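You operate a simulated robot arm through the tools that you are given. There is no shell and no other tool.

You run a simulated robot arm. Do the job below in one go: nothing can be reset, and whatever is moved stays where it is left.

JOB
Clamp block No 57 in the vice and brush its top clean.
Fine: use the white brush after clamping, put it back in its holder and leave the block clamped. Set down upright: white brush. What is to be rubbed or washed off counts as gone when no trace of it is left.

It is judged by the outcome, as a careful person would: the job done as asked, and still so three seconds after it is handed in. It fails if anything else is knocked over, pushed out of place, dropped, spilled or broken.

ROBOT AND FRAMES
A 7-joint arm with a two-finger parallel gripper, fixed in place. Base frame: the origin is at the foot of the arm, x ahead of it, y to its left, z up; the work surface is at about z = 900. Units: mm, degrees, N and s.
Its first joint turns from -166.0 to 166.0 degrees. Payload 4.4 kg.
Tool frame: the origin (TCP) lies between the finger pads and is the grasp point; the fingertips stand 23 mm ahead of it; z points along the fingers, y is the line along which they close. The gripper opens to 94 mm. The fingers are 38 mm wide and 10 mm thick; the gripper's body (54 by 96 mm) begins 39 mm behind the TCP.
Orientation is told as [roll, pitch, yaw] about the base's x, y, z axes, in that order, counted from this pose: with the fingers straight down and closing along the base's y, the tool's x points along the base's -x, its y along +y and its z along -z.

CONTROLS
- The arm moves only by the tool jog_arm. Its argument "targets" is one flat list of numbers, 7 for each row, row after row: the shift along the base's x, y, z in mm, then the turn, a rotation vector about the base's x, y, z in degrees, then the opening in per cent of the stroke, from 0 (shut) to 100 (fully open). In form: [dx, dy, dz, ax, ay, az, hand, dx, dy, dz, ax, ay, az, hand, ...]. A call has 1 to 20 rows; each row is the pose to reach, as a shift and turn from the pose commanded when the call began. Rows are played at 5 a second. More than 50 mm and 8.6 degrees between two rows, or a gripper value outside its range, and nothing of the call is played. Where a pose cannot be reached the arm comes as near as it can. A force on the tool above 90 N (or 10 N above the force at the start of the call, whichever is more), or a blocked arm, ends the call early, and 0.2 s more pass. The fingers move at their own pace (about 72 mm/s each) and stop on an object; they squeeze with about 33 N. The grip force told is the motor's: it shows also when the fingers shut on nothing. Time passes only in rows, and 0.2 s behind the last, so rows that repeat a pose let the fingers close. It gives the time, the measured TCP pose, the force on the tool (base axes), the opening and the grip force at its end, in the units of the frame above (readings bear some noise), with the torque about the TCP (base axes, N m) and any sound that the robot's microphone picked up.
- Cameras (640 x 400 px; columns grow to the right, rows downward): "scene" is fixed at [50.9, 499.2, 1705.5]; the picture's right is [-0.16, -0.99, 0.00], its down [-0.71, 0.11, -0.70] and it looks along [0.69, -0.11, -0.71] (base axes); focal length 363 px, centre (320, 200). "wrist" rides on the gripper at [86, 16, -75] in the tool frame; the picture's right is [-0.18, 0.98, 0.00], its down [-0.58, -0.11, -0.81] and it looks along [-0.79, -0.15, 0.59] (tool axes); focal length 243 px, centre (320, 200). There is no depth. A picture from a camera that has moved, and an enlarged one, comes with that camera's place and axes in the base frame and with its lens.
- camera(camera): a new picture of that camera. The clock stands still meanwhile.
- inspect(camera, box): a new picture of the part [left, top, right, bottom] of that camera's present view, enlarged. The clock stands still meanwhile.
- close_job(): hands the job in; it is judged then, once.

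Places have to be worked out from the pictures, the camera data and where the tool is seen. Open the gripper and draw the arm clear of the work before you hand the job in, unless the task says otherwise.

The tools are called after "Call:" by a JSON object that holds its "name" and its "arguments". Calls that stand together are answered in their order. jog_arm: Moves the arm, as the interface text tells. Its arguments: {"type":"object","properties":{"targets":{"type":"array","items":{"type":"number"}}},"required":["targets"]} The other tools are called the same way: camera (camera) takes a picture; inspect (camera, box) takes an enlarged picture of a part of a camera's view; close_job () hands the job in.

At the start:

```text
clock: 0.0
ee_pos: [570.9, 285.3, 1357.4]
tool_rot: [0.2, 0.0, -0.1]
wrist_force: [0.2, -0.1, 0.8]
ft_torque: [-0.01, -0.01, 0.0]
gripper_width: 94.0
gripper_force: 0.1
```

scene: 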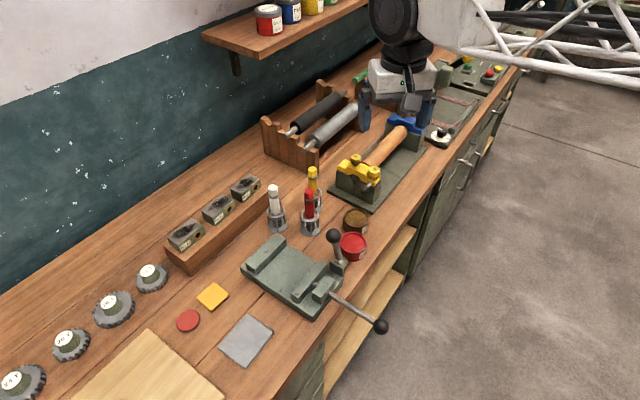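
wrist: 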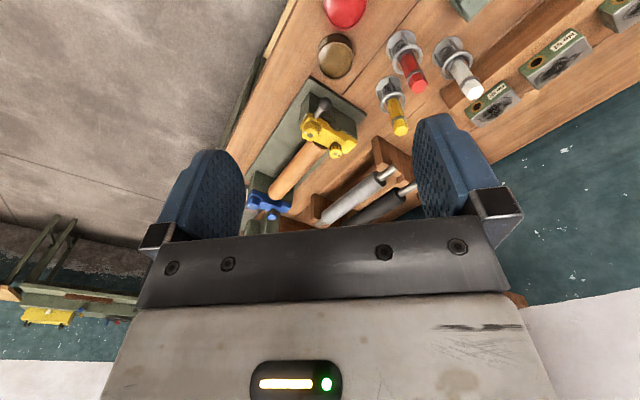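

The pictures show three blocks on a rail, three brushes in holders and a vice with a handle. I enlarge these parts first to read the labels and understand the vice.

Call:
{"name": "inspect", "arguments": {"camera": "scene", "box": [150, 160, 290, 275]}}

Call:
{"name": "inspect", "arguments": {"camera": "scene", "box": [230, 220, 400, 340]}}

Call:
{"name": "inspect", "arguments": {"camera": "scene", "box": [250, 150, 350, 250]}}

Call:
{"name": "inspect", "arguments": {"camera": "wrist", "box": [360, 0, 640, 150]}}

```text
3.48 times, centred on (220, 218) of scene
camera zoom: at [50.9, 499.2, 1705.5], right [-0.16, -0.99, 0.0], down [-0.71, 0.11, -0.7], along [0.69, -0.11, -0.71], focal length 1262 px, centre (668, 139)
```

zoom: 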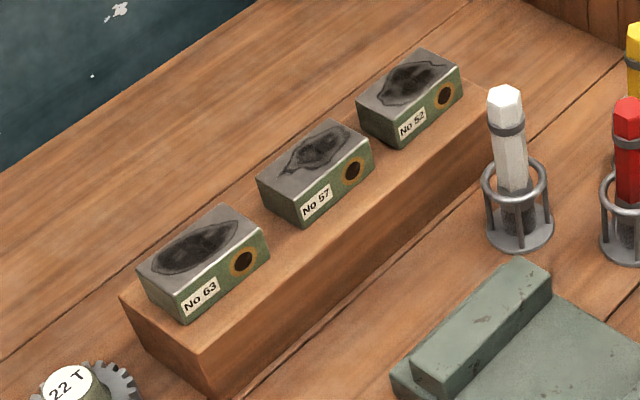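

```text
3.33 times, centred on (315, 280) of scene
camera zoom: at [50.9, 499.2, 1705.5], right [-0.16, -0.99, 0.0], down [-0.71, 0.11, -0.7], along [0.69, -0.11, -0.71], focal length 1210 px, centre (337, -67)
```

zoom: 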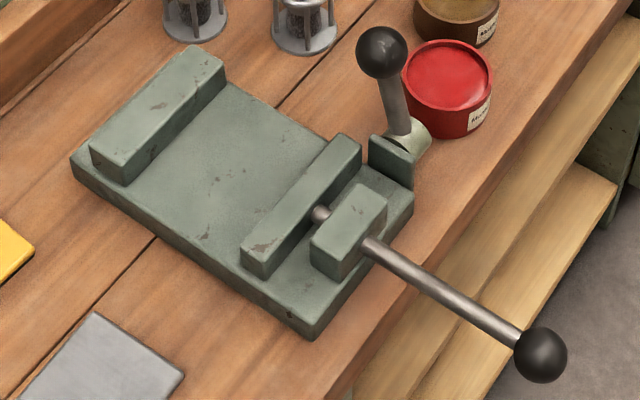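

```text
4.00 times, centred on (300, 200) of scene
camera zoom: at [50.9, 499.2, 1705.5], right [-0.16, -0.99, 0.0], down [-0.71, 0.11, -0.7], along [0.69, -0.11, -0.71], focal length 1452 px, centre (400, 200)
```

zoom: 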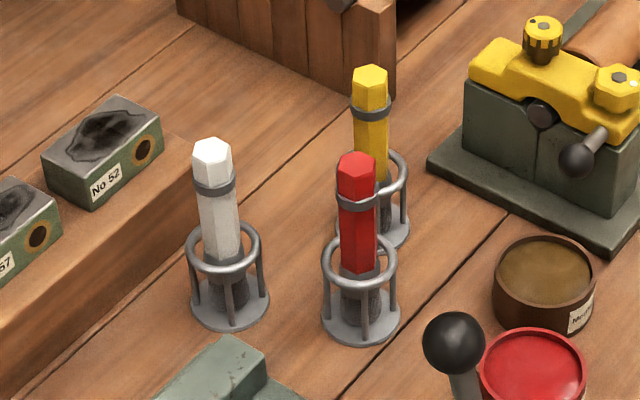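

```text
2.29 times, centred on (500, 75) of wrist
camera zoom: at [485.3, 301.8, 1432.1], right [0.18, 0.98, 0.0], down [0.58, -0.11, 0.81], along [0.79, -0.15, -0.59], focal length 555 px, centre (-91, 486)
```

zoom: 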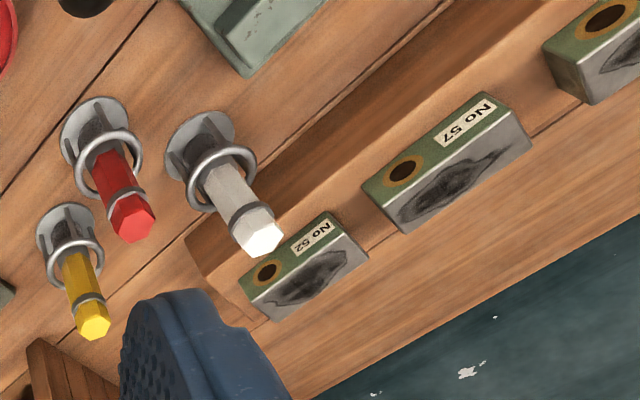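

Block No 57 is the middle one on the rail. I need more exact geometry of the vice mechanism, the block and the brush, so I enlarge further.

Call:
{"name": "inspect", "arguments": {"camera": "scene", "box": [195, 180, 245, 230]}}

Call:
{"name": "inspect", "arguments": {"camera": "scene", "box": [300, 220, 380, 320]}}

Call:
{"name": "inspect", "arguments": {"camera": "scene", "box": [255, 180, 300, 240]}}

Call:
{"name": "inspect", "arguments": {"camera": "scene", "box": [235, 230, 315, 280]}}

```text
8.00 times, centred on (220, 205) of scene
camera zoom: at [50.9, 499.2, 1705.5], right [-0.16, -0.99, 0.0], down [-0.71, 0.11, -0.7], along [0.69, -0.11, -0.71], focal length 2903 px, centre (1120, 160)
```

zoom: 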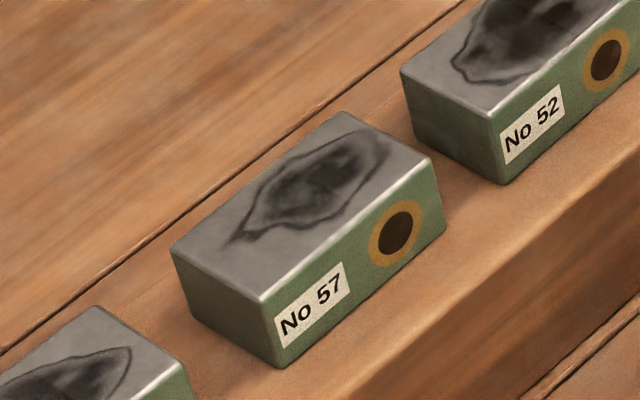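

```text
4.00 times, centred on (340, 270) of scene
camera zoom: at [50.9, 499.2, 1705.5], right [-0.16, -0.99, 0.0], down [-0.71, 0.11, -0.7], along [0.69, -0.11, -0.71], focal length 1452 px, centre (240, -80)
```

zoom: 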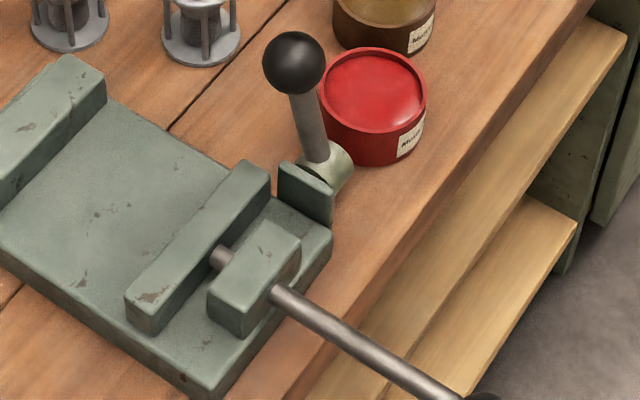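

```text
6.67 times, centred on (278, 210) of scene
camera zoom: at [50.9, 499.2, 1705.5], right [-0.16, -0.99, 0.0], down [-0.71, 0.11, -0.7], along [0.69, -0.11, -0.71], focal length 2419 px, centre (603, 133)
```

zoom: 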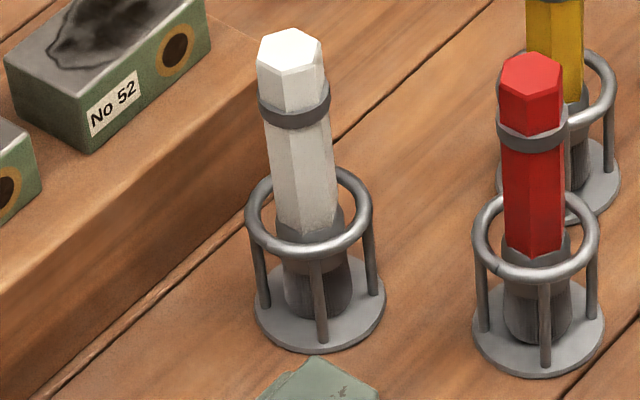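

```text
8.00 times, centred on (275, 255) of scene
camera zoom: at [50.9, 499.2, 1705.5], right [-0.16, -0.99, 0.0], down [-0.71, 0.11, -0.7], along [0.69, -0.11, -0.71], focal length 2903 px, centre (680, -240)
```

zoom: 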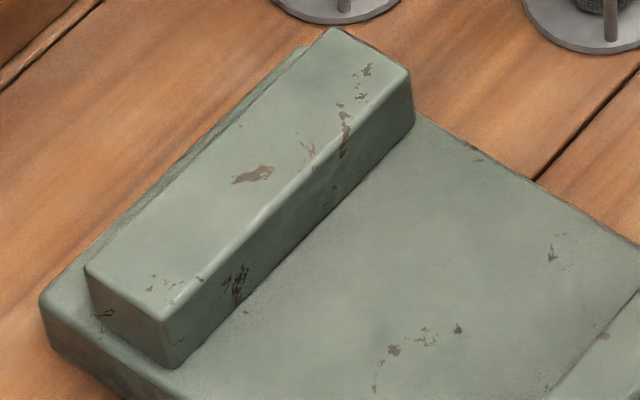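

Block 57 seems to sit at about x 771, y 667, with its top near z 990. The bench, rail and vice are turned 45 degrees. I move towards the rail at a safe height with yaw +45 to look closer and check the reach.

Call:
{"name": "jog_arm", "arguments": {"targets": [9, 32, -20, 0, 0, 5.6, 100, 17, 64, -39, 0, 0, 11.2, 100, 26, 96, -59, 0, 0, 16.9, 100, 34, 127, -78, 0, 0, 22.5, 100, 43, 159, -98, 0, 0, 28.1, 100, 52, 191, -118, 0, 0, 33.7, 100, 60, 223, -137, 0, 0, 39.4, 100, 69, 255, -157, 0, 0, 45, 100]}}

Call:
{"name": "camera", "arguments": {"camera": "wrist"}}

Call:
{"name": "camera", "arguments": {"camera": "scene"}}

```text
clock: 1.8
ee_pos: [639.9, 540.1, 1202.7]
tool_rot: [0.0, -0.1, 45.1]
wrist_force: [0.0, 0.2, 0.0]
ft_torque: [-0.01, -0.04, 0.04]
gripper_width: 94.0
gripper_force: 0.0
```

```text
taken
camera wrist: at [568.9, 491.0, 1276.7], right [-0.57, 0.82, 0.0], down [0.49, 0.33, 0.81], along [0.67, 0.46, -0.59], focal length 243 px, centre (320, 200)
```

wrist: 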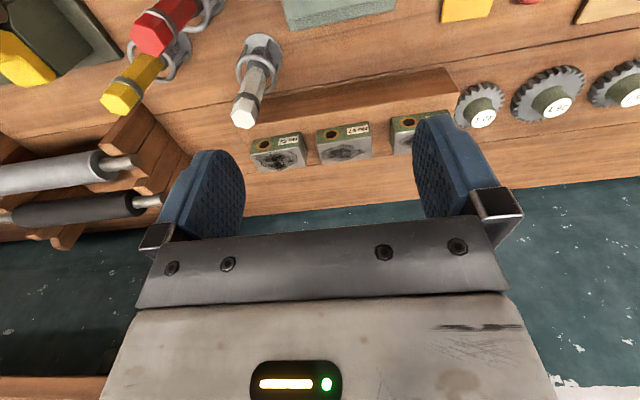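

```text
taken
```

scene: 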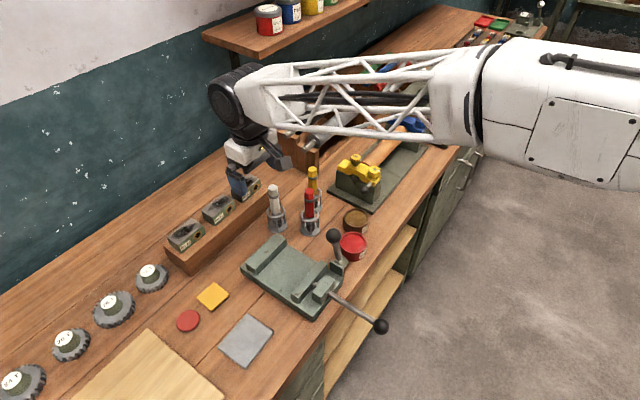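

The blocks show clearly in the wrist view now. I enlarge them to triangulate block 57, and I enlarge the brushes as well.

Call:
{"name": "inspect", "arguments": {"camera": "wrist", "box": [240, 90, 460, 190]}}

Call:
{"name": "inspect", "arguments": {"camera": "wrist", "box": [200, 10, 310, 140]}}

```text
2.91 times, centred on (350, 140) of wrist
camera zoom: at [568.9, 491.0, 1276.7], right [-0.57, 0.82, 0.0], down [0.49, 0.33, 0.81], along [0.67, 0.46, -0.59], focal length 706 px, centre (233, 374)
```

zoom: 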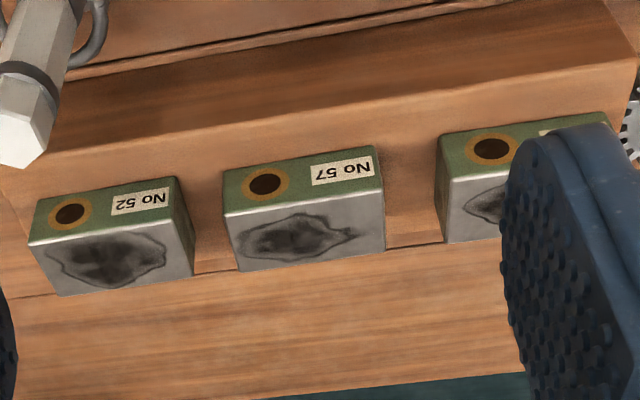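

```text
3.08 times, centred on (255, 75) of wrist
camera zoom: at [568.9, 491.0, 1276.7], right [-0.57, 0.82, 0.0], down [0.49, 0.33, 0.81], along [0.67, 0.46, -0.59], focal length 746 px, centre (520, 585)
```

zoom: 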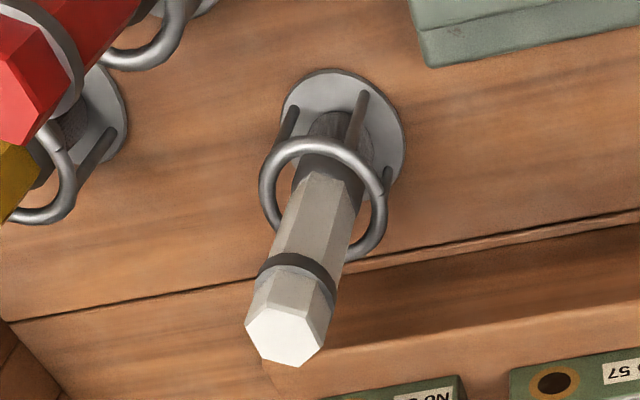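

Combining the views, block 57's centre is near (752, 663) with its top at about z 990–1000. I move over it at z 1100 to check the reach and get a closer view.

Call:
{"name": "jog_arm", "arguments": {"targets": [22, 24, -20, 0, 0, 0, 100, 44, 48, -40, 0, 0, 0, 100, 66, 72, -60, 0, 0, 0, 100, 88, 96, -80, 0, 0, 0, 100, 110, 120, -100, 0, 0, 0, 100]}}

Call:
{"name": "camera", "arguments": {"camera": "wrist"}}

Call:
{"name": "inspect", "arguments": {"camera": "scene", "box": [160, 130, 320, 260]}}

```text
clock: 3.0
ee_pos: [751.2, 660.3, 1103.1]
tool_rot: [0.1, -0.1, 45.0]
wrist_force: [0.1, -0.2, -0.1]
ft_torque: [-0.01, 0.01, -0.03]
gripper_width: 94.1
gripper_force: 0.1
```

```text
taken
camera wrist: at [680.2, 611.0, 1177.0], right [-0.56, 0.83, 0.0], down [0.49, 0.33, 0.81], along [0.67, 0.46, -0.59], focal length 243 px, centre (320, 200)
```

wrist: 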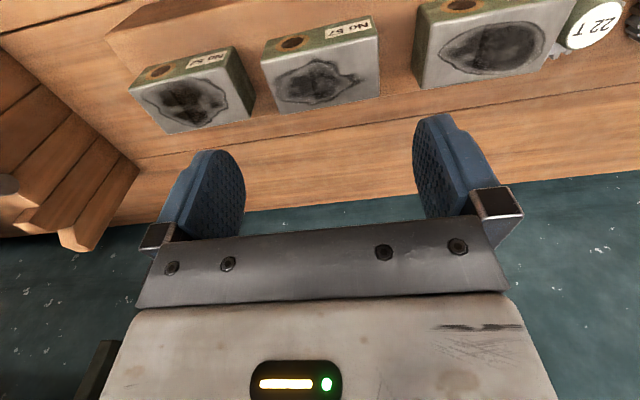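

```text
3.08 times, centred on (240, 195) of scene
camera zoom: at [50.9, 499.2, 1705.5], right [-0.16, -0.99, 0.0], down [-0.71, 0.11, -0.7], along [0.69, -0.11, -0.71], focal length 1117 px, centre (566, 215)
```

zoom: 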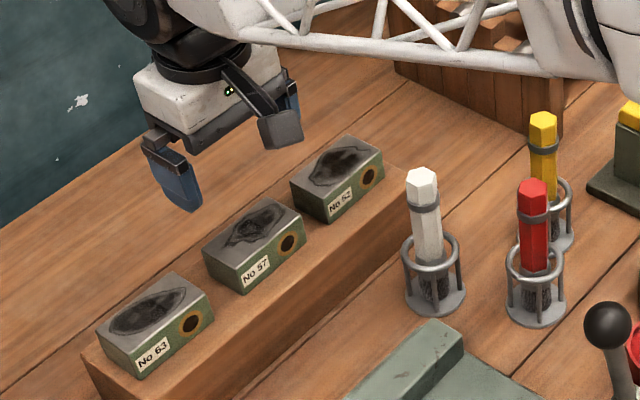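

The reach is fine here. I enlarge block 57 from this closer view to fix its position by triangulation.

Call:
{"name": "inspect", "arguments": {"camera": "wrist", "box": [240, 0, 400, 120]}}

```text
3.33 times, centred on (320, 60) of wrist
camera zoom: at [680.2, 611.0, 1177.0], right [-0.56, 0.83, 0.0], down [0.49, 0.33, 0.81], along [0.67, 0.46, -0.59], focal length 809 px, centre (320, 667)
```

zoom: 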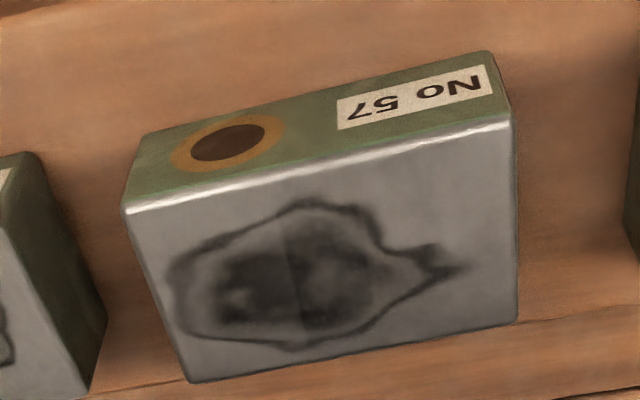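

Triangulating gives the centre of block 57 at about (757, 666), top z about 997, bottom about 959, size 82×43×38 and long axis at about 136°. I turn the tool to yaw -44 above it, so the fingers close across the short side, and look again.

Call:
{"name": "jog_arm", "arguments": {"targets": [0, 0, 0, 0, 0, -8.1, 100, 1, 1, 0, 0, 0, -16.2, 100, 1, 1, 0, 0, 0, -24.3, 100, 2, 2, 0, 0, 0, -32.4, 100, 2, 2, 0, 0, 0, -40.5, 100, 3, 3, 0, 0, 0, -48.6, 100, 3, 3, 0, 0, 0, -56.7, 100, 4, 4, 0, 0, 0, -64.8, 100, 5, 5, 0, 0, 0, -72.9, 100, 6, 6, 0, 0, 0, -81, 100, 6, 6, 0, 0, 0, -89, 100]}}

Call:
{"name": "camera", "arguments": {"camera": "wrist"}}

Call:
{"name": "inspect", "arguments": {"camera": "scene", "box": [160, 130, 320, 260]}}

```text
clock: 5.4
ee_pos: [755.3, 666.5, 1100.9]
tool_rot: [0.0, 0.1, -44.0]
wrist_force: [-0.3, -0.1, -0.8]
ft_torque: [0.0, -0.04, 0.02]
gripper_width: 93.8
gripper_force: 0.0
```

```text
taken
camera wrist: at [705.3, 738.3, 1175.6], right [0.82, 0.58, 0.0], down [0.34, -0.48, 0.81], along [0.47, -0.66, -0.59], focal length 243 px, centre (320, 200)
```

wrist: 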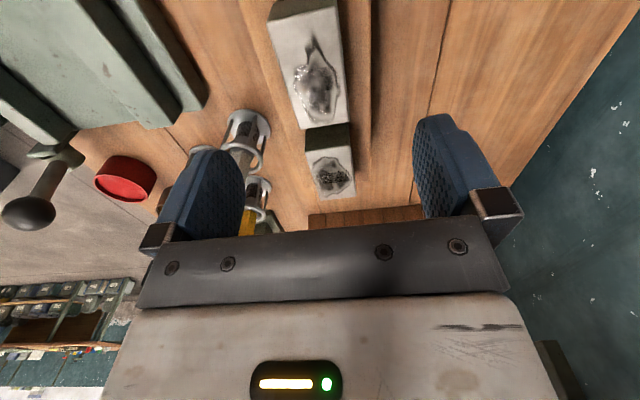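

```text
3.08 times, centred on (240, 195) of scene
camera zoom: at [50.9, 499.2, 1705.5], right [-0.16, -0.99, 0.0], down [-0.71, 0.11, -0.7], along [0.69, -0.11, -0.71], focal length 1117 px, centre (566, 215)
```

zoom: 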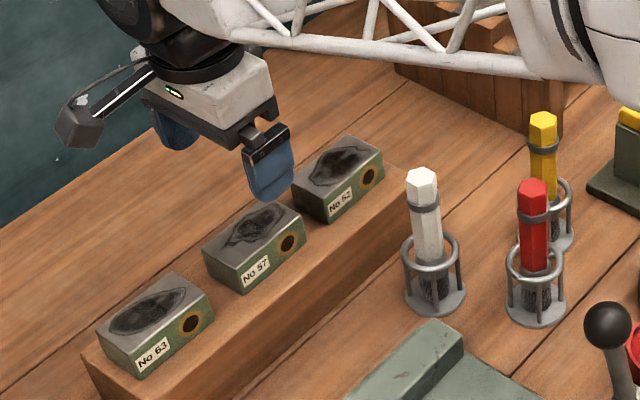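

The fingers lie either side of block 57. I lower to z about 1028, with the tips just above the block top, and check the alignment.

Call:
{"name": "jog_arm", "arguments": {"targets": [0, -1, -24, 0, 0, 0, 100, 0, -1, -48, 0, 0, 0, 100, 0, -1, -72, 0, 0, 0, 100]}}

Call:
{"name": "camera", "arguments": {"camera": "wrist"}}

Call:
{"name": "inspect", "arguments": {"camera": "scene", "box": [180, 150, 280, 250]}}

```text
clock: 6.2
ee_pos: [755.7, 664.3, 1028.9]
tool_rot: [0.2, 0.0, -44.1]
wrist_force: [-0.3, -1.7, 0.8]
ft_torque: [0.02, 0.04, -0.03]
gripper_width: 94.0
gripper_force: 0.1
```

```text
taken
camera wrist: at [706.5, 738.2, 1103.2], right [0.82, 0.58, 0.0], down [0.34, -0.48, 0.81], along [0.47, -0.66, -0.59], focal length 243 px, centre (320, 200)
```

wrist: 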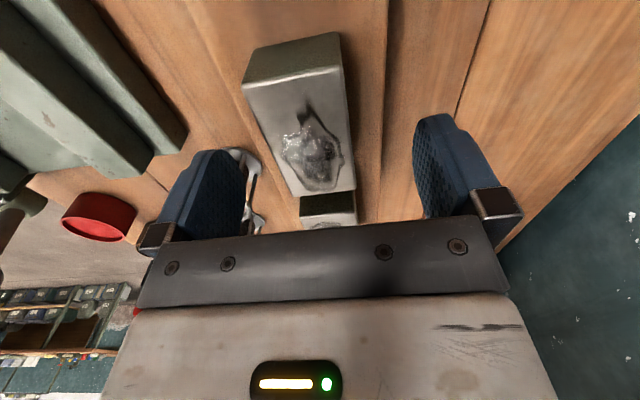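

```text
4.00 times, centred on (230, 200) of scene
camera zoom: at [50.9, 499.2, 1705.5], right [-0.16, -0.99, 0.0], down [-0.71, 0.11, -0.7], along [0.69, -0.11, -0.71], focal length 1452 px, centre (680, 200)
```

zoom: 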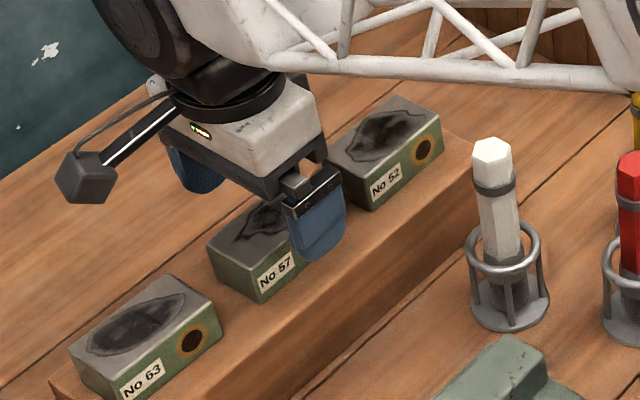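

The wrist view puts the block centre at about (754, 662) with its top near z 1000–1003, so the TCP is nearly centred on it. I shift slightly, descend to z 989 and close the hand.

Call:
{"name": "jog_arm", "arguments": {"targets": [-1, -2, -13, 0, 0, 0, 100, -1, -2, -26, 0, 0, 0, 100, -1, -2, -39, 0, 0, 0, 100]}}

Call:
{"name": "camera", "arguments": {"camera": "wrist"}}

Call:
{"name": "inspect", "arguments": {"camera": "scene", "box": [180, 150, 280, 250]}}

```text
clock: 7.0
ee_pos: [755.1, 662.3, 993.0]
tool_rot: [0.1, 0.0, -43.9]
wrist_force: [-16.5, -14.7, 28.0]
ft_torque: [-0.95, 1.74, 0.28]
gripper_width: 94.3
gripper_force: 0.0
```

```text
taken
camera wrist: at [705.3, 735.7, 1067.6], right [0.82, 0.58, 0.0], down [0.34, -0.48, 0.81], along [0.47, -0.66, -0.59], focal length 243 px, centre (320, 200)
```

wrist: 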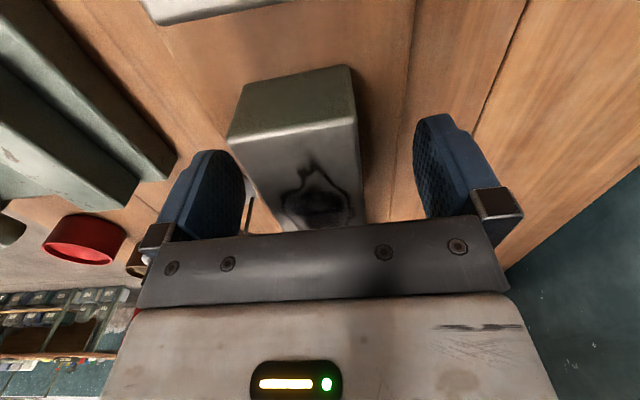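

```text
4.00 times, centred on (230, 200) of scene
camera zoom: at [50.9, 499.2, 1705.5], right [-0.16, -0.99, 0.0], down [-0.71, 0.11, -0.7], along [0.69, -0.11, -0.71], focal length 1452 px, centre (680, 200)
```

zoom: 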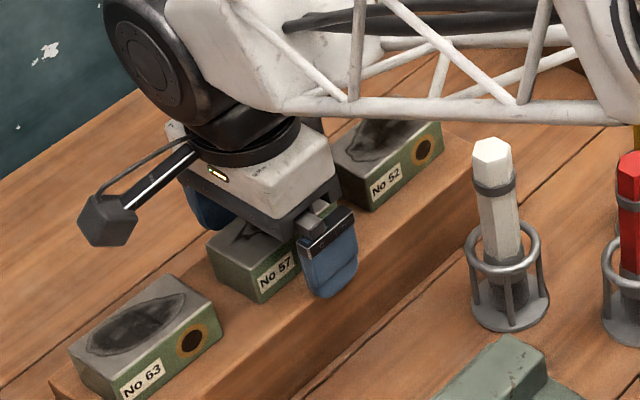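

A fingertip touched the rail top, so the rail is at about z 969 and the block top at about 1004. I raise a few mm and close the fingers on the block.

Call:
{"name": "jog_arm", "arguments": {"targets": [0, 0, 5, 0, 0, 0, 100, 0, 0, 5, 0, 0, 0, 80]}}

```text
clock: 7.6
ee_pos: [755.2, 662.8, 994.4]
tool_rot: [0.0, 0.0, -44.1]
wrist_force: [5.5, 6.8, -7.1]
ft_torque: [-0.85, 0.24, -0.41]
gripper_width: 85.4
gripper_force: 11.6
```

The force reads small but nonzero, so I lift a little more while holding the opening and read it again before closing.

Call:
{"name": "jog_arm", "arguments": {"targets": [0, 0, 2, 0, 0, 0, 80, 0, 0, 2, 0, 0, 0, 80]}}

Call:
{"name": "camera", "arguments": {"camera": "wrist"}}

```text
clock: 8.2
ee_pos: [754.4, 662.5, 997.7]
tool_rot: [0.1, 0.0, -44.0]
wrist_force: [-0.1, 1.3, 0.8]
ft_torque: [0.02, 0.02, 0.01]
gripper_width: 75.1
gripper_force: 0.1
```

```text
taken
camera wrist: at [704.6, 735.3, 1072.2], right [0.82, 0.58, 0.0], down [0.34, -0.48, 0.81], along [0.47, -0.66, -0.59], focal length 243 px, centre (320, 200)
```

wrist: 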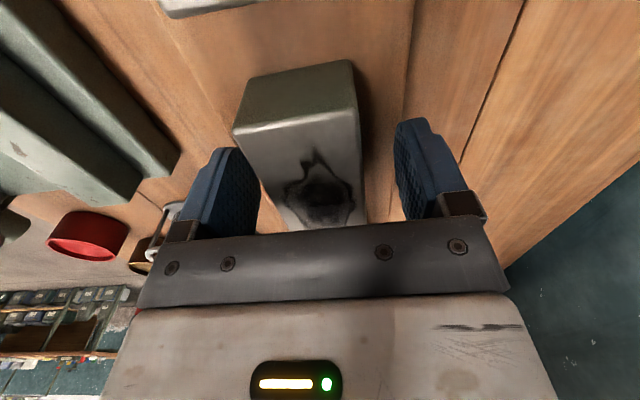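

The tool is free now with the block between the pads. I close on it.

Call:
{"name": "jog_arm", "arguments": {"targets": [0, 0, 0, 0, 0, 0, 40, 0, 0, 0, 0, 0, 0, 20, 0, 0, 0, 0, 0, 0, 20, 0, 0, 0, 0, 0, 0, 20]}}

Call:
{"name": "camera", "arguments": {"camera": "wrist"}}

```text
clock: 9.2
ee_pos: [754.1, 664.3, 997.8]
tool_rot: [0.0, 0.0, -44.0]
wrist_force: [1.2, 1.1, 2.0]
ft_torque: [-0.19, 0.08, 0.04]
gripper_width: 44.1
gripper_force: 32.7
```

```text
taken
camera wrist: at [704.7, 735.4, 1071.9], right [0.82, 0.58, 0.0], down [0.34, -0.48, 0.81], along [0.47, -0.66, -0.59], focal length 243 px, centre (320, 200)
```

wrist: 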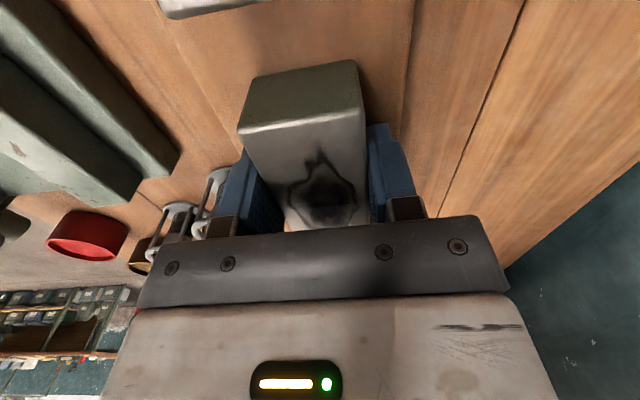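

Block 57 is gripped at a width of 44 mm. I lift it straight up, then carry it towards the vice to a viewing position.

Call:
{"name": "jog_arm", "arguments": {"targets": [0, 0, 15, 0, 0, 0, 20, 0, 0, 45, 0, 0, 0, 20, 0, 0, 85, 0, 0, 0, 20, 0, 0, 125, 0, 0, 0, 20, 0, 0, 160, 0, 0, 0, 20, -40, 0, 160, 0, 0, 0, 20, -80, 0, 160, 0, 0, 0, 20, -120, 0, 160, 0, 0, 0, 20, -154, 0, 160, 0, 0, 0, 20]}}

Call:
{"name": "camera", "arguments": {"camera": "wrist"}}

Call:
{"name": "camera", "arguments": {"camera": "scene"}}

```text
clock: 11.2
ee_pos: [599.6, 661.9, 1158.6]
tool_rot: [0.0, 0.0, -44.0]
wrist_force: [0.3, 0.1, -0.6]
ft_torque: [0.0, -0.03, 0.01]
gripper_width: 19.0
gripper_force: 0.0
```

```text
taken
camera wrist: at [550.2, 734.6, 1232.3], right [0.82, 0.58, 0.0], down [0.34, -0.48, 0.81], along [0.47, -0.66, -0.59], focal length 243 px, centre (320, 200)
```

wrist: 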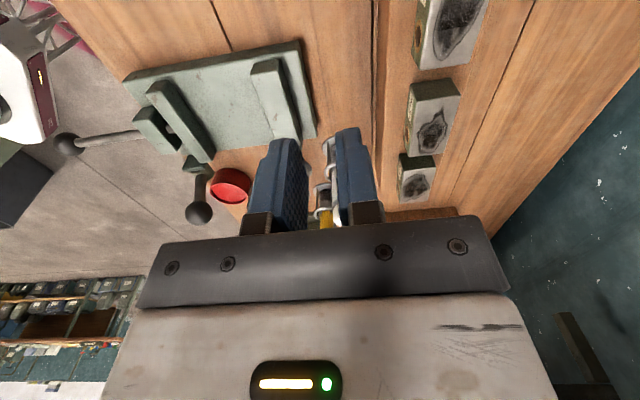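

```text
taken
```

scene: 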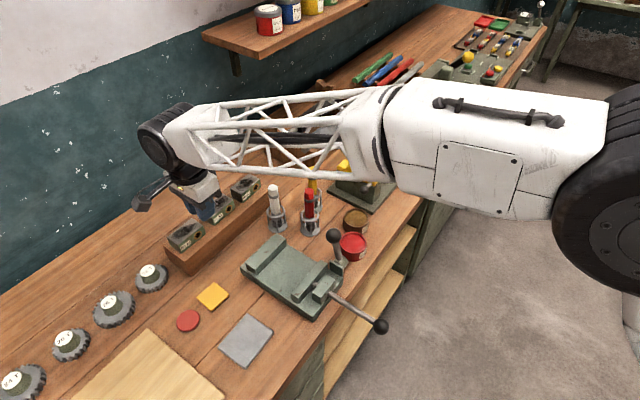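

The hand is empty, because the block slipped out. I check that it still stands properly on the rail.

Call:
{"name": "inspect", "arguments": {"camera": "wrist", "box": [380, 60, 500, 220]}}

Call:
{"name": "inspect", "arguments": {"camera": "wrist", "box": [110, 30, 330, 230]}}

Call:
{"name": "inspect", "arguments": {"camera": "scene", "box": [160, 160, 270, 260]}}

```text
2.50 times, centred on (440, 140) of wrist
camera zoom: at [550.2, 734.6, 1232.3], right [0.82, 0.58, 0.0], down [0.34, -0.48, 0.81], along [0.47, -0.66, -0.59], focal length 606 px, centre (20, 350)
```

zoom: 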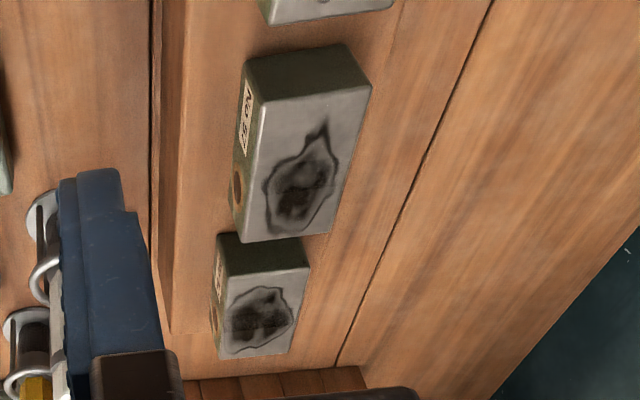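

```text
2.00 times, centred on (220, 130) of wrist
camera zoom: at [550.2, 734.6, 1232.3], right [0.82, 0.58, 0.0], down [0.34, -0.48, 0.81], along [0.47, -0.66, -0.59], focal length 485 px, centre (520, 340)
```

zoom: 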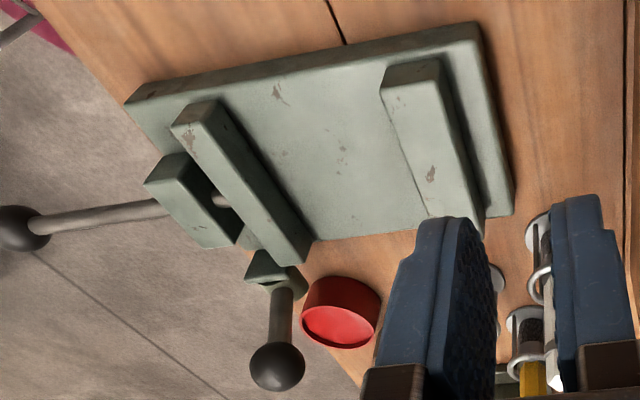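

```text
4.00 times, centred on (215, 210) of scene
camera zoom: at [50.9, 499.2, 1705.5], right [-0.16, -0.99, 0.0], down [-0.71, 0.11, -0.7], along [0.69, -0.11, -0.71], focal length 1452 px, centre (740, 160)
```

zoom: 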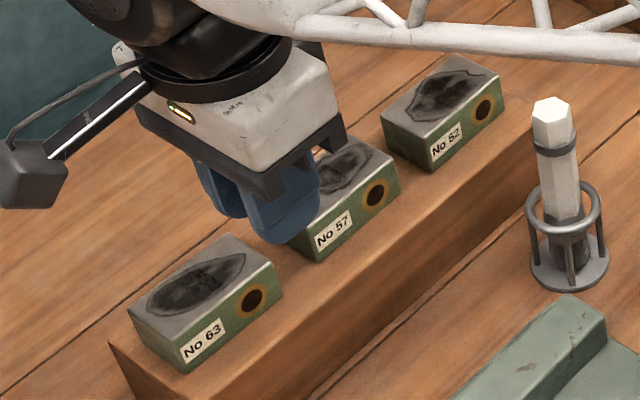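

Block 57 still stands upright in its old place, so it must have slipped at the start of the lift. I go back over it with a 66 mm opening for a deeper grip inside the rail edges.

Call:
{"name": "jog_arm", "arguments": {"targets": [40, 0, 0, 0, 0, 0, 70, 80, 0, 0, 0, 0, 0, 70, 120, 0, 0, 0, 0, 0, 70, 154, 1, 0, 0, 0, 0, 70, 154, 1, -40, 0, 0, 0, 70, 154, 1, -80, 0, 0, 0, 70, 154, 1, -120, 0, 0, 0, 70]}}

Call:
{"name": "camera", "arguments": {"camera": "wrist"}}

Call:
{"name": "inspect", "arguments": {"camera": "scene", "box": [160, 160, 270, 260]}}

```text
clock: 12.8
ee_pos: [754.7, 662.8, 1036.2]
tool_rot: [0.2, 0.0, -44.0]
wrist_force: [-0.8, 0.3, 0.9]
ft_torque: [0.0, 0.02, -0.01]
gripper_width: 65.7
gripper_force: 0.0
```

```text
taken
camera wrist: at [705.2, 735.8, 1111.4], right [0.82, 0.58, 0.0], down [0.34, -0.48, 0.81], along [0.47, -0.66, -0.59], focal length 243 px, centre (320, 200)
```

wrist: 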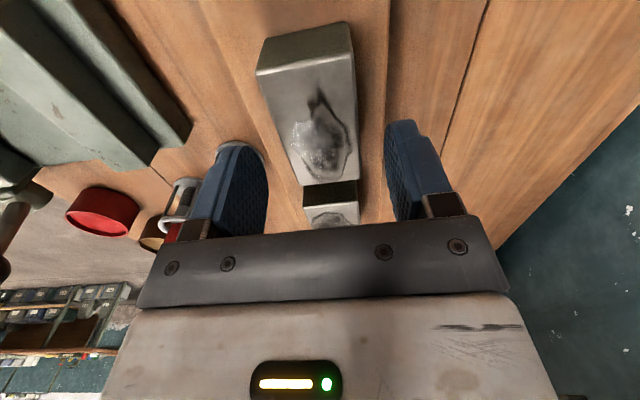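

```text
4.00 times, centred on (215, 210) of scene
camera zoom: at [50.9, 499.2, 1705.5], right [-0.16, -0.99, 0.0], down [-0.71, 0.11, -0.7], along [0.69, -0.11, -0.71], focal length 1452 px, centre (740, 160)
```

zoom: 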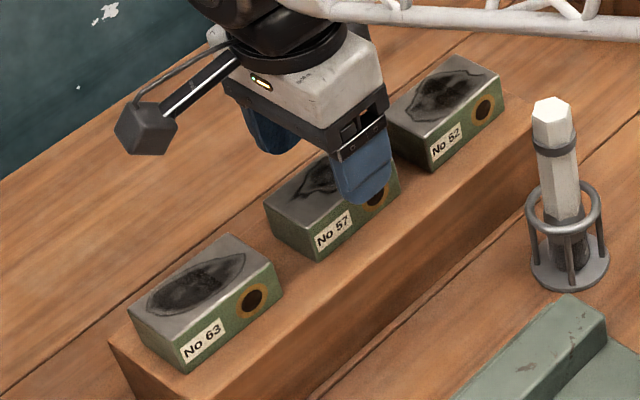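

Block 57 is centred between the pads. I descend to about z 994.5 and then close fully.

Call:
{"name": "jog_arm", "arguments": {"targets": [0, 0, -15, 0, 0, 0, 70, 0, 0, -30, 0, 0, 0, 70, 0, 0, -38, 0, 0, 0, 70, 0, 0, -42, 0, 0, 0, 70]}}

Call:
{"name": "camera", "arguments": {"camera": "wrist"}}

Call:
{"name": "inspect", "arguments": {"camera": "scene", "box": [190, 170, 250, 240]}}

```text
clock: 13.8
ee_pos: [753.9, 664.0, 994.4]
tool_rot: [0.1, 0.0, -44.0]
wrist_force: [-0.2, -0.2, -0.4]
ft_torque: [0.03, -0.02, -0.01]
gripper_width: 65.6
gripper_force: 0.1
```

```text
taken
camera wrist: at [705.1, 735.9, 1068.9], right [0.82, 0.58, 0.0], down [0.34, -0.48, 0.81], along [0.47, -0.66, -0.59], focal length 243 px, centre (320, 200)
```

wrist: 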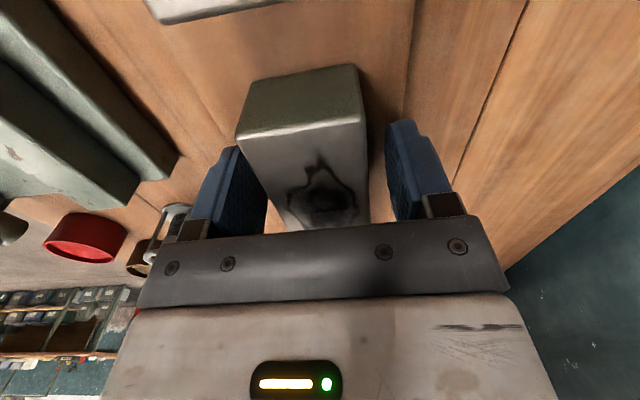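

```text
5.71 times, centred on (220, 205) of scene
camera zoom: at [50.9, 499.2, 1705.5], right [-0.16, -0.99, 0.0], down [-0.71, 0.11, -0.7], along [0.69, -0.11, -0.71], focal length 2074 px, centre (891, 171)
```

zoom: 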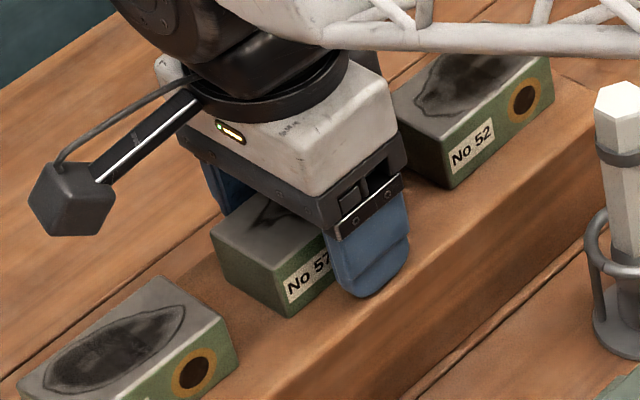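

The alignment is good. I close fully, then lift slowly by a few mm and read the width and force.

Call:
{"name": "jog_arm", "arguments": {"targets": [0, 0, 0, 0, 0, 0, 30, 0, 0, 0, 0, 0, 0, 0, 0, 0, 0, 0, 0, 0, 0, 0, 0, 0, 0, 0, 0, 0, 0, 0, 0, 0, 0, 0, 0]}}

Call:
{"name": "jog_arm", "arguments": {"targets": [0, 0, 2, 0, 0, 0, 0, 0, 0, 4, 0, 0, 0, 0, 0, 0, 6, 0, 0, 0, 0, 0, 0, 8, 0, 0, 0, 0]}}

Call:
{"name": "camera", "arguments": {"camera": "wrist"}}

Call:
{"name": "inspect", "arguments": {"camera": "scene", "box": [190, 170, 250, 240]}}

```text
clock: 15.0
ee_pos: [755.1, 663.6, 992.7]
tool_rot: [0.0, 0.0, -44.1]
wrist_force: [-0.5, -0.7, 0.9]
ft_torque: [0.06, 0.04, -0.04]
gripper_width: 43.9
gripper_force: 33.2
```

```text
clock: 16.0
ee_pos: [754.4, 664.2, 1002.8]
tool_rot: [-0.1, -0.1, -44.0]
wrist_force: [-0.1, 0.4, -7.2]
ft_torque: [-0.03, 0.01, 0.01]
gripper_width: 43.8
gripper_force: 33.2
```

```text
taken
camera wrist: at [705.3, 736.3, 1077.0], right [0.82, 0.58, 0.0], down [0.34, -0.48, 0.81], along [0.47, -0.66, -0.59], focal length 243 px, centre (320, 200)
```

wrist: 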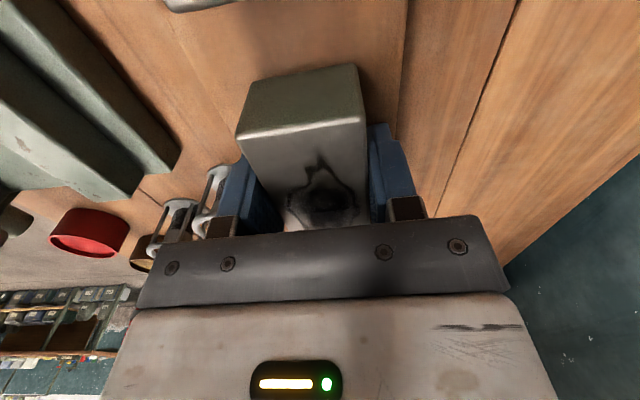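

```text
5.71 times, centred on (220, 205) of scene
camera zoom: at [50.9, 499.2, 1705.5], right [-0.16, -0.99, 0.0], down [-0.71, 0.11, -0.7], along [0.69, -0.11, -0.71], focal length 2074 px, centre (891, 171)
```

zoom: 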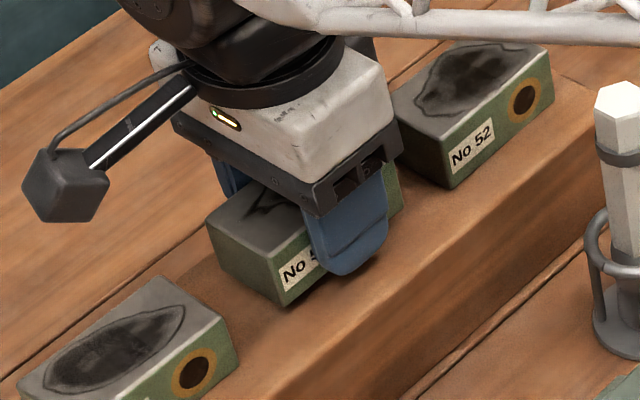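

Now the block is held and lifted about 8 mm (7 N of weight). I keep lifting gently with a smooth ramp and check for slipping.

Call:
{"name": "jog_arm", "arguments": {"targets": [0, 0, 2, 0, 0, 0, 0, 0, 0, 6, 0, 0, 0, 0, 0, 0, 12, 0, 0, 0, 0, 0, 0, 20, 0, 0, 0, 0, 0, 0, 29, 0, 0, 0, 0, 0, 0, 38, 0, 0, 0, 0, 0, 0, 46, 0, 0, 0, 0, 0, 0, 52, 0, 0, 0, 0, 0, 0, 56, 0, 0, 0, 0, 0, 0, 58, 0, 0, 0, 0]}}

Call:
{"name": "camera", "arguments": {"camera": "wrist"}}

Call:
{"name": "inspect", "arguments": {"camera": "scene", "box": [180, 150, 260, 240]}}

```text
clock: 18.2
ee_pos: [754.2, 664.8, 1060.8]
tool_rot: [-0.1, -0.1, -44.0]
wrist_force: [-0.5, -0.2, -7.7]
ft_torque: [-0.02, 0.0, 0.0]
gripper_width: 44.0
gripper_force: 32.8
```

```text
taken
camera wrist: at [705.6, 736.5, 1135.3], right [0.82, 0.58, 0.0], down [0.34, -0.48, 0.81], along [0.47, -0.66, -0.59], focal length 243 px, centre (320, 200)
```

wrist: 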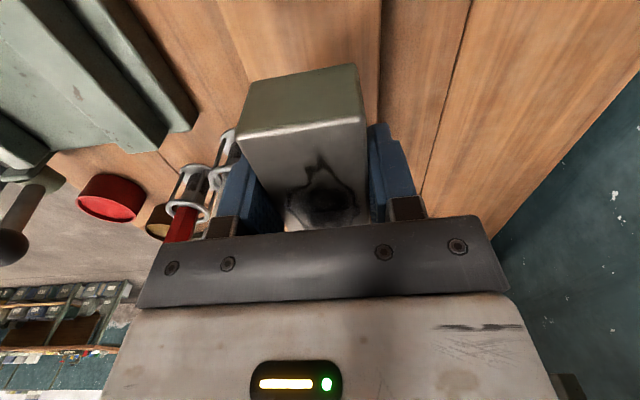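

```text
4.44 times, centred on (220, 195) of scene
camera zoom: at [50.9, 499.2, 1705.5], right [-0.16, -0.99, 0.0], down [-0.71, 0.11, -0.7], along [0.69, -0.11, -0.71], focal length 1613 px, centre (764, 222)
```

zoom: 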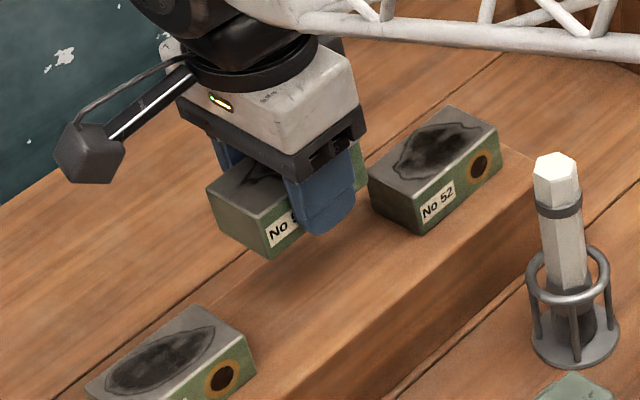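

The block holds steady. I carry it gently to about (640, 640, 1100) for a clear look at the vice.

Call:
{"name": "jog_arm", "arguments": {"targets": [-3, -1, 1, 0, 0, 0, 0, -9, -2, 4, 0, 0, 0, 0, -18, -4, 7, 0, 0, 0, 0, -30, -7, 11, 0, 0, 0, 0, -44, -10, 16, 0, 0, 0, 0, -58, -13, 20, 0, 0, 0, 0, -72, -16, 25, 0, 0, 0, 0, -86, -19, 30, 0, 0, 0, 0, -98, -21, 34, 0, 0, 0, 0, -107, -23, 37, 0, 0, 0, 0, -112, -24, 39, 0, 0, 0, 0, -114, -25, 40, 0, 0, 0, 0]}}

Call:
{"name": "camera", "arguments": {"camera": "wrist"}}

Call:
{"name": "inspect", "arguments": {"camera": "wrist", "box": [60, 20, 320, 220]}}

```text
clock: 20.8
ee_pos: [641.0, 639.0, 1100.1]
tool_rot: [0.0, 0.0, -44.1]
wrist_force: [0.5, -0.1, -7.3]
ft_torque: [0.0, 0.03, 0.01]
gripper_width: 43.8
gripper_force: 33.1
```

```text
taken
camera wrist: at [591.4, 711.3, 1174.6], right [0.82, 0.58, 0.0], down [0.34, -0.48, 0.81], along [0.47, -0.66, -0.59], focal length 243 px, centre (320, 200)
```

wrist: 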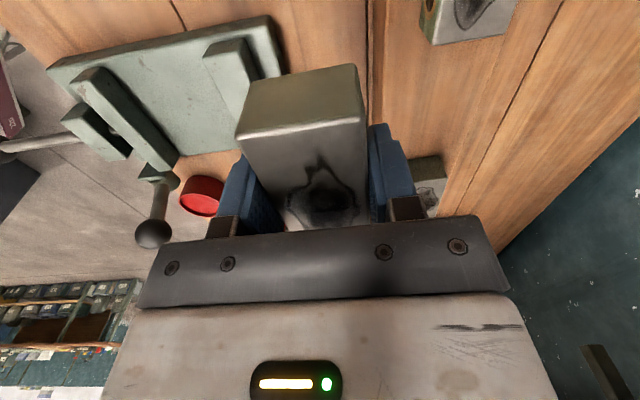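

```text
2.00 times, centred on (190, 120) of wrist
camera zoom: at [591.4, 711.3, 1174.6], right [0.82, 0.58, 0.0], down [0.34, -0.48, 0.81], along [0.47, -0.66, -0.59], focal length 485 px, centre (580, 360)
```

zoom: 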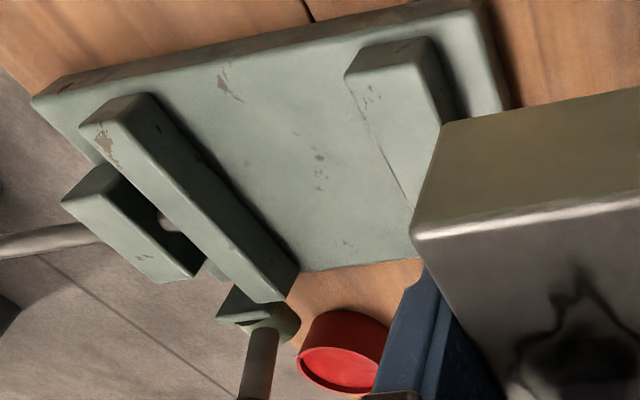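

I enlarge the jaws more tightly to read the corner positions.

Call:
{"name": "inspect", "arguments": {"camera": "wrist", "box": [70, 50, 180, 190]}}

Call:
{"name": "inspect", "arguments": {"camera": "wrist", "box": [170, 10, 290, 130]}}

Call:
{"name": "inspect", "arguments": {"camera": "wrist", "box": [0, 90, 200, 260]}}

Call:
{"name": "inspect", "arguments": {"camera": "scene", "box": [235, 225, 350, 320]}}

```text
2.86 times, centred on (125, 120) of wrist
camera zoom: at [591.4, 711.3, 1174.6], right [0.82, 0.58, 0.0], down [0.34, -0.48, 0.81], along [0.47, -0.66, -0.59], focal length 693 px, centre (877, 429)
```

zoom: 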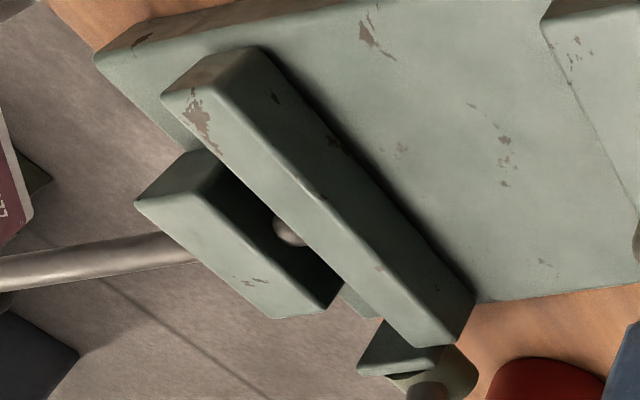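

```text
3.33 times, centred on (230, 70) of wrist
camera zoom: at [591.4, 711.3, 1174.6], right [0.82, 0.58, 0.0], down [0.34, -0.48, 0.81], along [0.47, -0.66, -0.59], focal length 809 px, centre (620, 633)
```

zoom: 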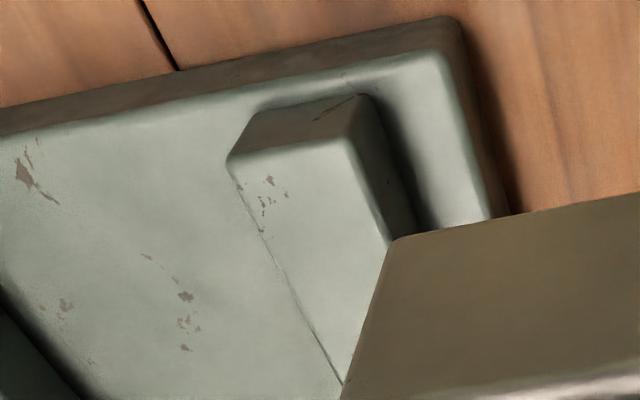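

```text
2.35 times, centred on (100, 175) of wrist
camera zoom: at [591.4, 711.3, 1174.6], right [0.82, 0.58, 0.0], down [0.34, -0.48, 0.81], along [0.47, -0.66, -0.59], focal length 571 px, centre (838, 259)
```

zoom: 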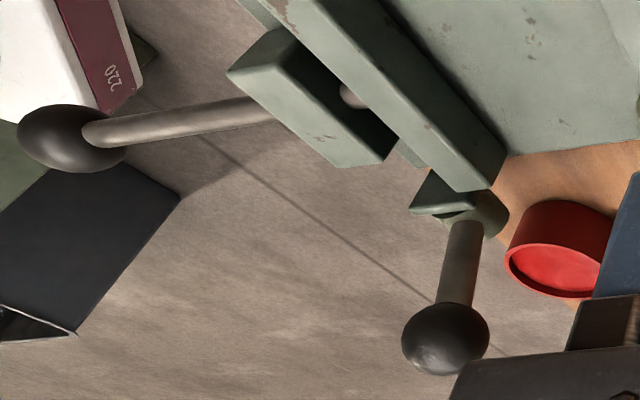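

```text
4.21 times, centred on (292, 272) of scene
camera zoom: at [50.9, 499.2, 1705.5], right [-0.16, -0.99, 0.0], down [-0.71, 0.11, -0.7], along [0.69, -0.11, -0.71], focal length 1528 px, centre (436, -105)
```

zoom: 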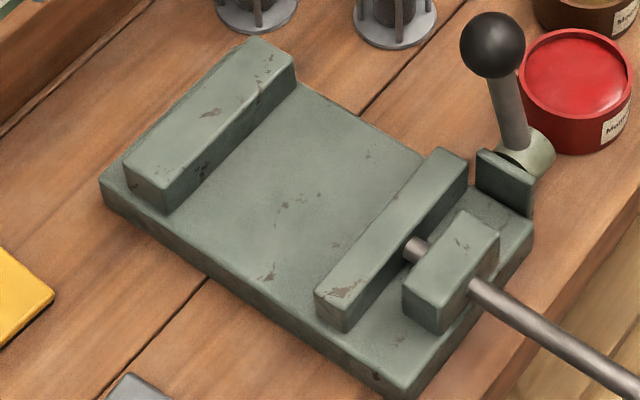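

From both cameras, the fixed jaw face centre is near (607, 535) and the moving jaw near (530, 455). The gap is about 110 mm, the bed about z 927, and the lever ball at (580, 382, 1034). I carry the block over the gap at about (572, 500).

Call:
{"name": "jog_arm", "arguments": {"targets": [-2, -4, 0, 0, 0, 0, 0, -6, -12, 0, 0, 0, 0, 0, -12, -24, 0, 0, 0, 0, 0, -19, -38, 0, 0, 0, 0, 0, -26, -53, 0, 0, 0, 0, 0, -33, -68, 0, 0, 0, 0, 0, -41, -83, 0, 0, 0, 0, 0, -48, -98, 0, 0, 0, 0, 0, -55, -112, 0, 0, 0, 0, 0, -61, -124, 0, 0, 0, 0, 0, -66, -133, 0, 0, 0, 0, 0, -69, -139, 0, 0, 0, 0, 0, -69, -139, -8, 0, 0, 0, 0, -69, -139, -20, 0, 0, 0, 0, -69, -139, -34, 0, 0, 0, 0, -69, -139, -48, 0, 0, 0, 0, -69, -139, -60, 0, 0, 0, 0, -69, -139, -68, 0, 0, 0, 0, -69, -139, -72, 0, 0, 0, 0]}}

Call:
{"name": "camera", "arguments": {"camera": "wrist"}}

Call:
{"name": "inspect", "arguments": {"camera": "scene", "box": [225, 190, 365, 330]}}

```text
clock: 24.8
ee_pos: [571.5, 499.5, 1027.6]
tool_rot: [0.0, -0.1, -44.0]
wrist_force: [-0.2, 0.1, -6.6]
ft_torque: [-0.01, 0.04, -0.01]
gripper_width: 43.7
gripper_force: 32.7
```

```text
taken
camera wrist: at [522.1, 572.0, 1103.0], right [0.82, 0.58, 0.0], down [0.34, -0.48, 0.81], along [0.47, -0.66, -0.59], focal length 243 px, centre (320, 200)
```

wrist: 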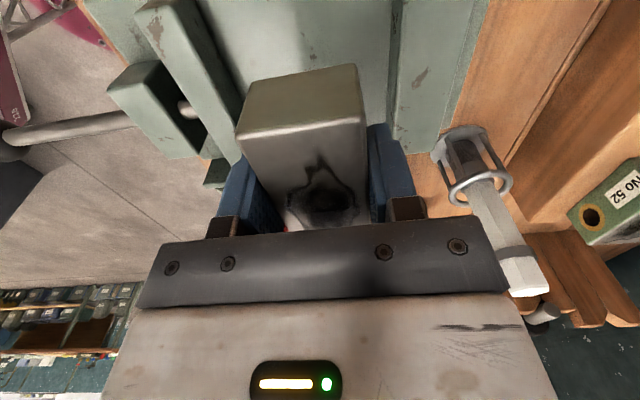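

```text
2.86 times, centred on (295, 260) of scene
camera zoom: at [50.9, 499.2, 1705.5], right [-0.16, -0.99, 0.0], down [-0.71, 0.11, -0.7], along [0.69, -0.11, -0.71], focal length 1037 px, centre (391, 29)
```

zoom: 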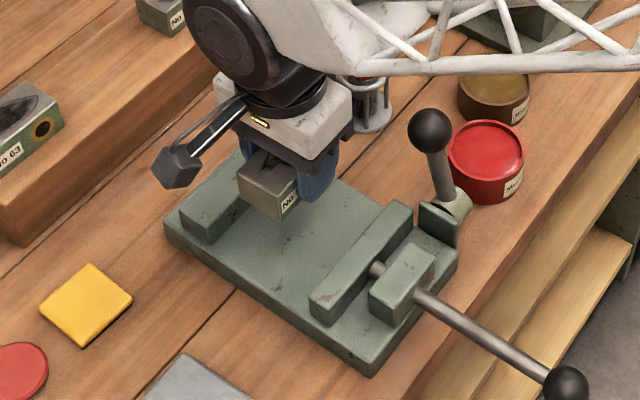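

The clearances are about 49 mm to the fixed jaw and 67 mm to the moving jaw from the block centre, as planned. I descend gently to just above the bed.

Call:
{"name": "jog_arm", "arguments": {"targets": [0, 0, -4, 0, 0, 0, 0, 0, 0, -12, 0, 0, 0, 0, 0, 0, -22, 0, 0, 0, 0, 0, 0, -34, 0, 0, 0, 0, 0, 0, -46, 0, 0, 0, 0, 0, 0, -56, 0, 0, 0, 0, 0, 0, -62, 0, 0, 0, 0, 0, 0, -65, 0, 0, 0, 0]}}

Call:
{"name": "camera", "arguments": {"camera": "wrist"}}

Call:
{"name": "inspect", "arguments": {"camera": "scene", "box": [235, 210, 345, 320]}}

```text
clock: 26.6
ee_pos: [573.1, 502.1, 964.2]
tool_rot: [0.0, 0.0, -44.0]
wrist_force: [0.1, 0.4, -8.1]
ft_torque: [0.0, -0.04, 0.0]
gripper_width: 43.7
gripper_force: 32.8
```

```text
taken
camera wrist: at [522.3, 572.5, 1038.5], right [0.82, 0.58, 0.0], down [0.34, -0.48, 0.81], along [0.47, -0.66, -0.59], focal length 243 px, centre (320, 200)
```

wrist: 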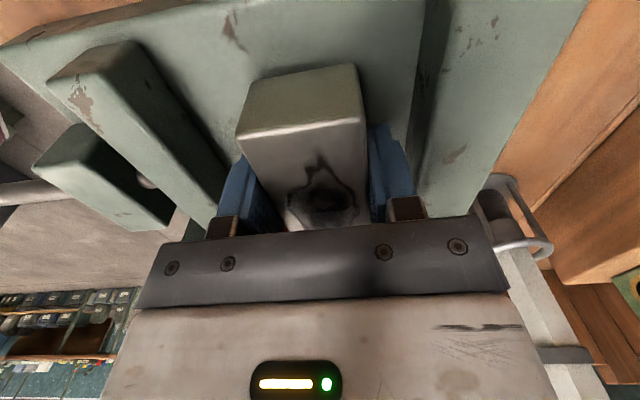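

```text
3.64 times, centred on (290, 265) of scene
camera zoom: at [50.9, 499.2, 1705.5], right [-0.16, -0.99, 0.0], down [-0.71, 0.11, -0.7], along [0.69, -0.11, -0.71], focal length 1320 px, centre (429, -36)
```

zoom: 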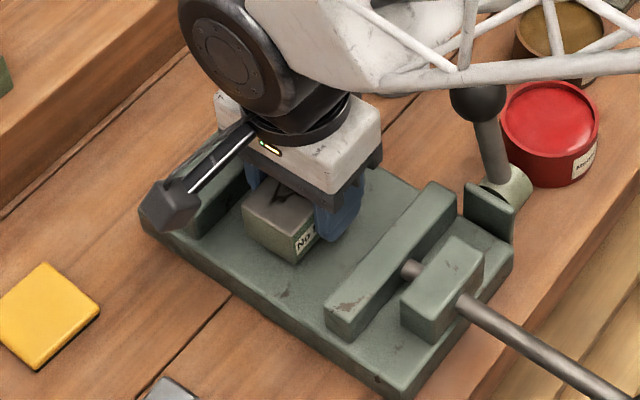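

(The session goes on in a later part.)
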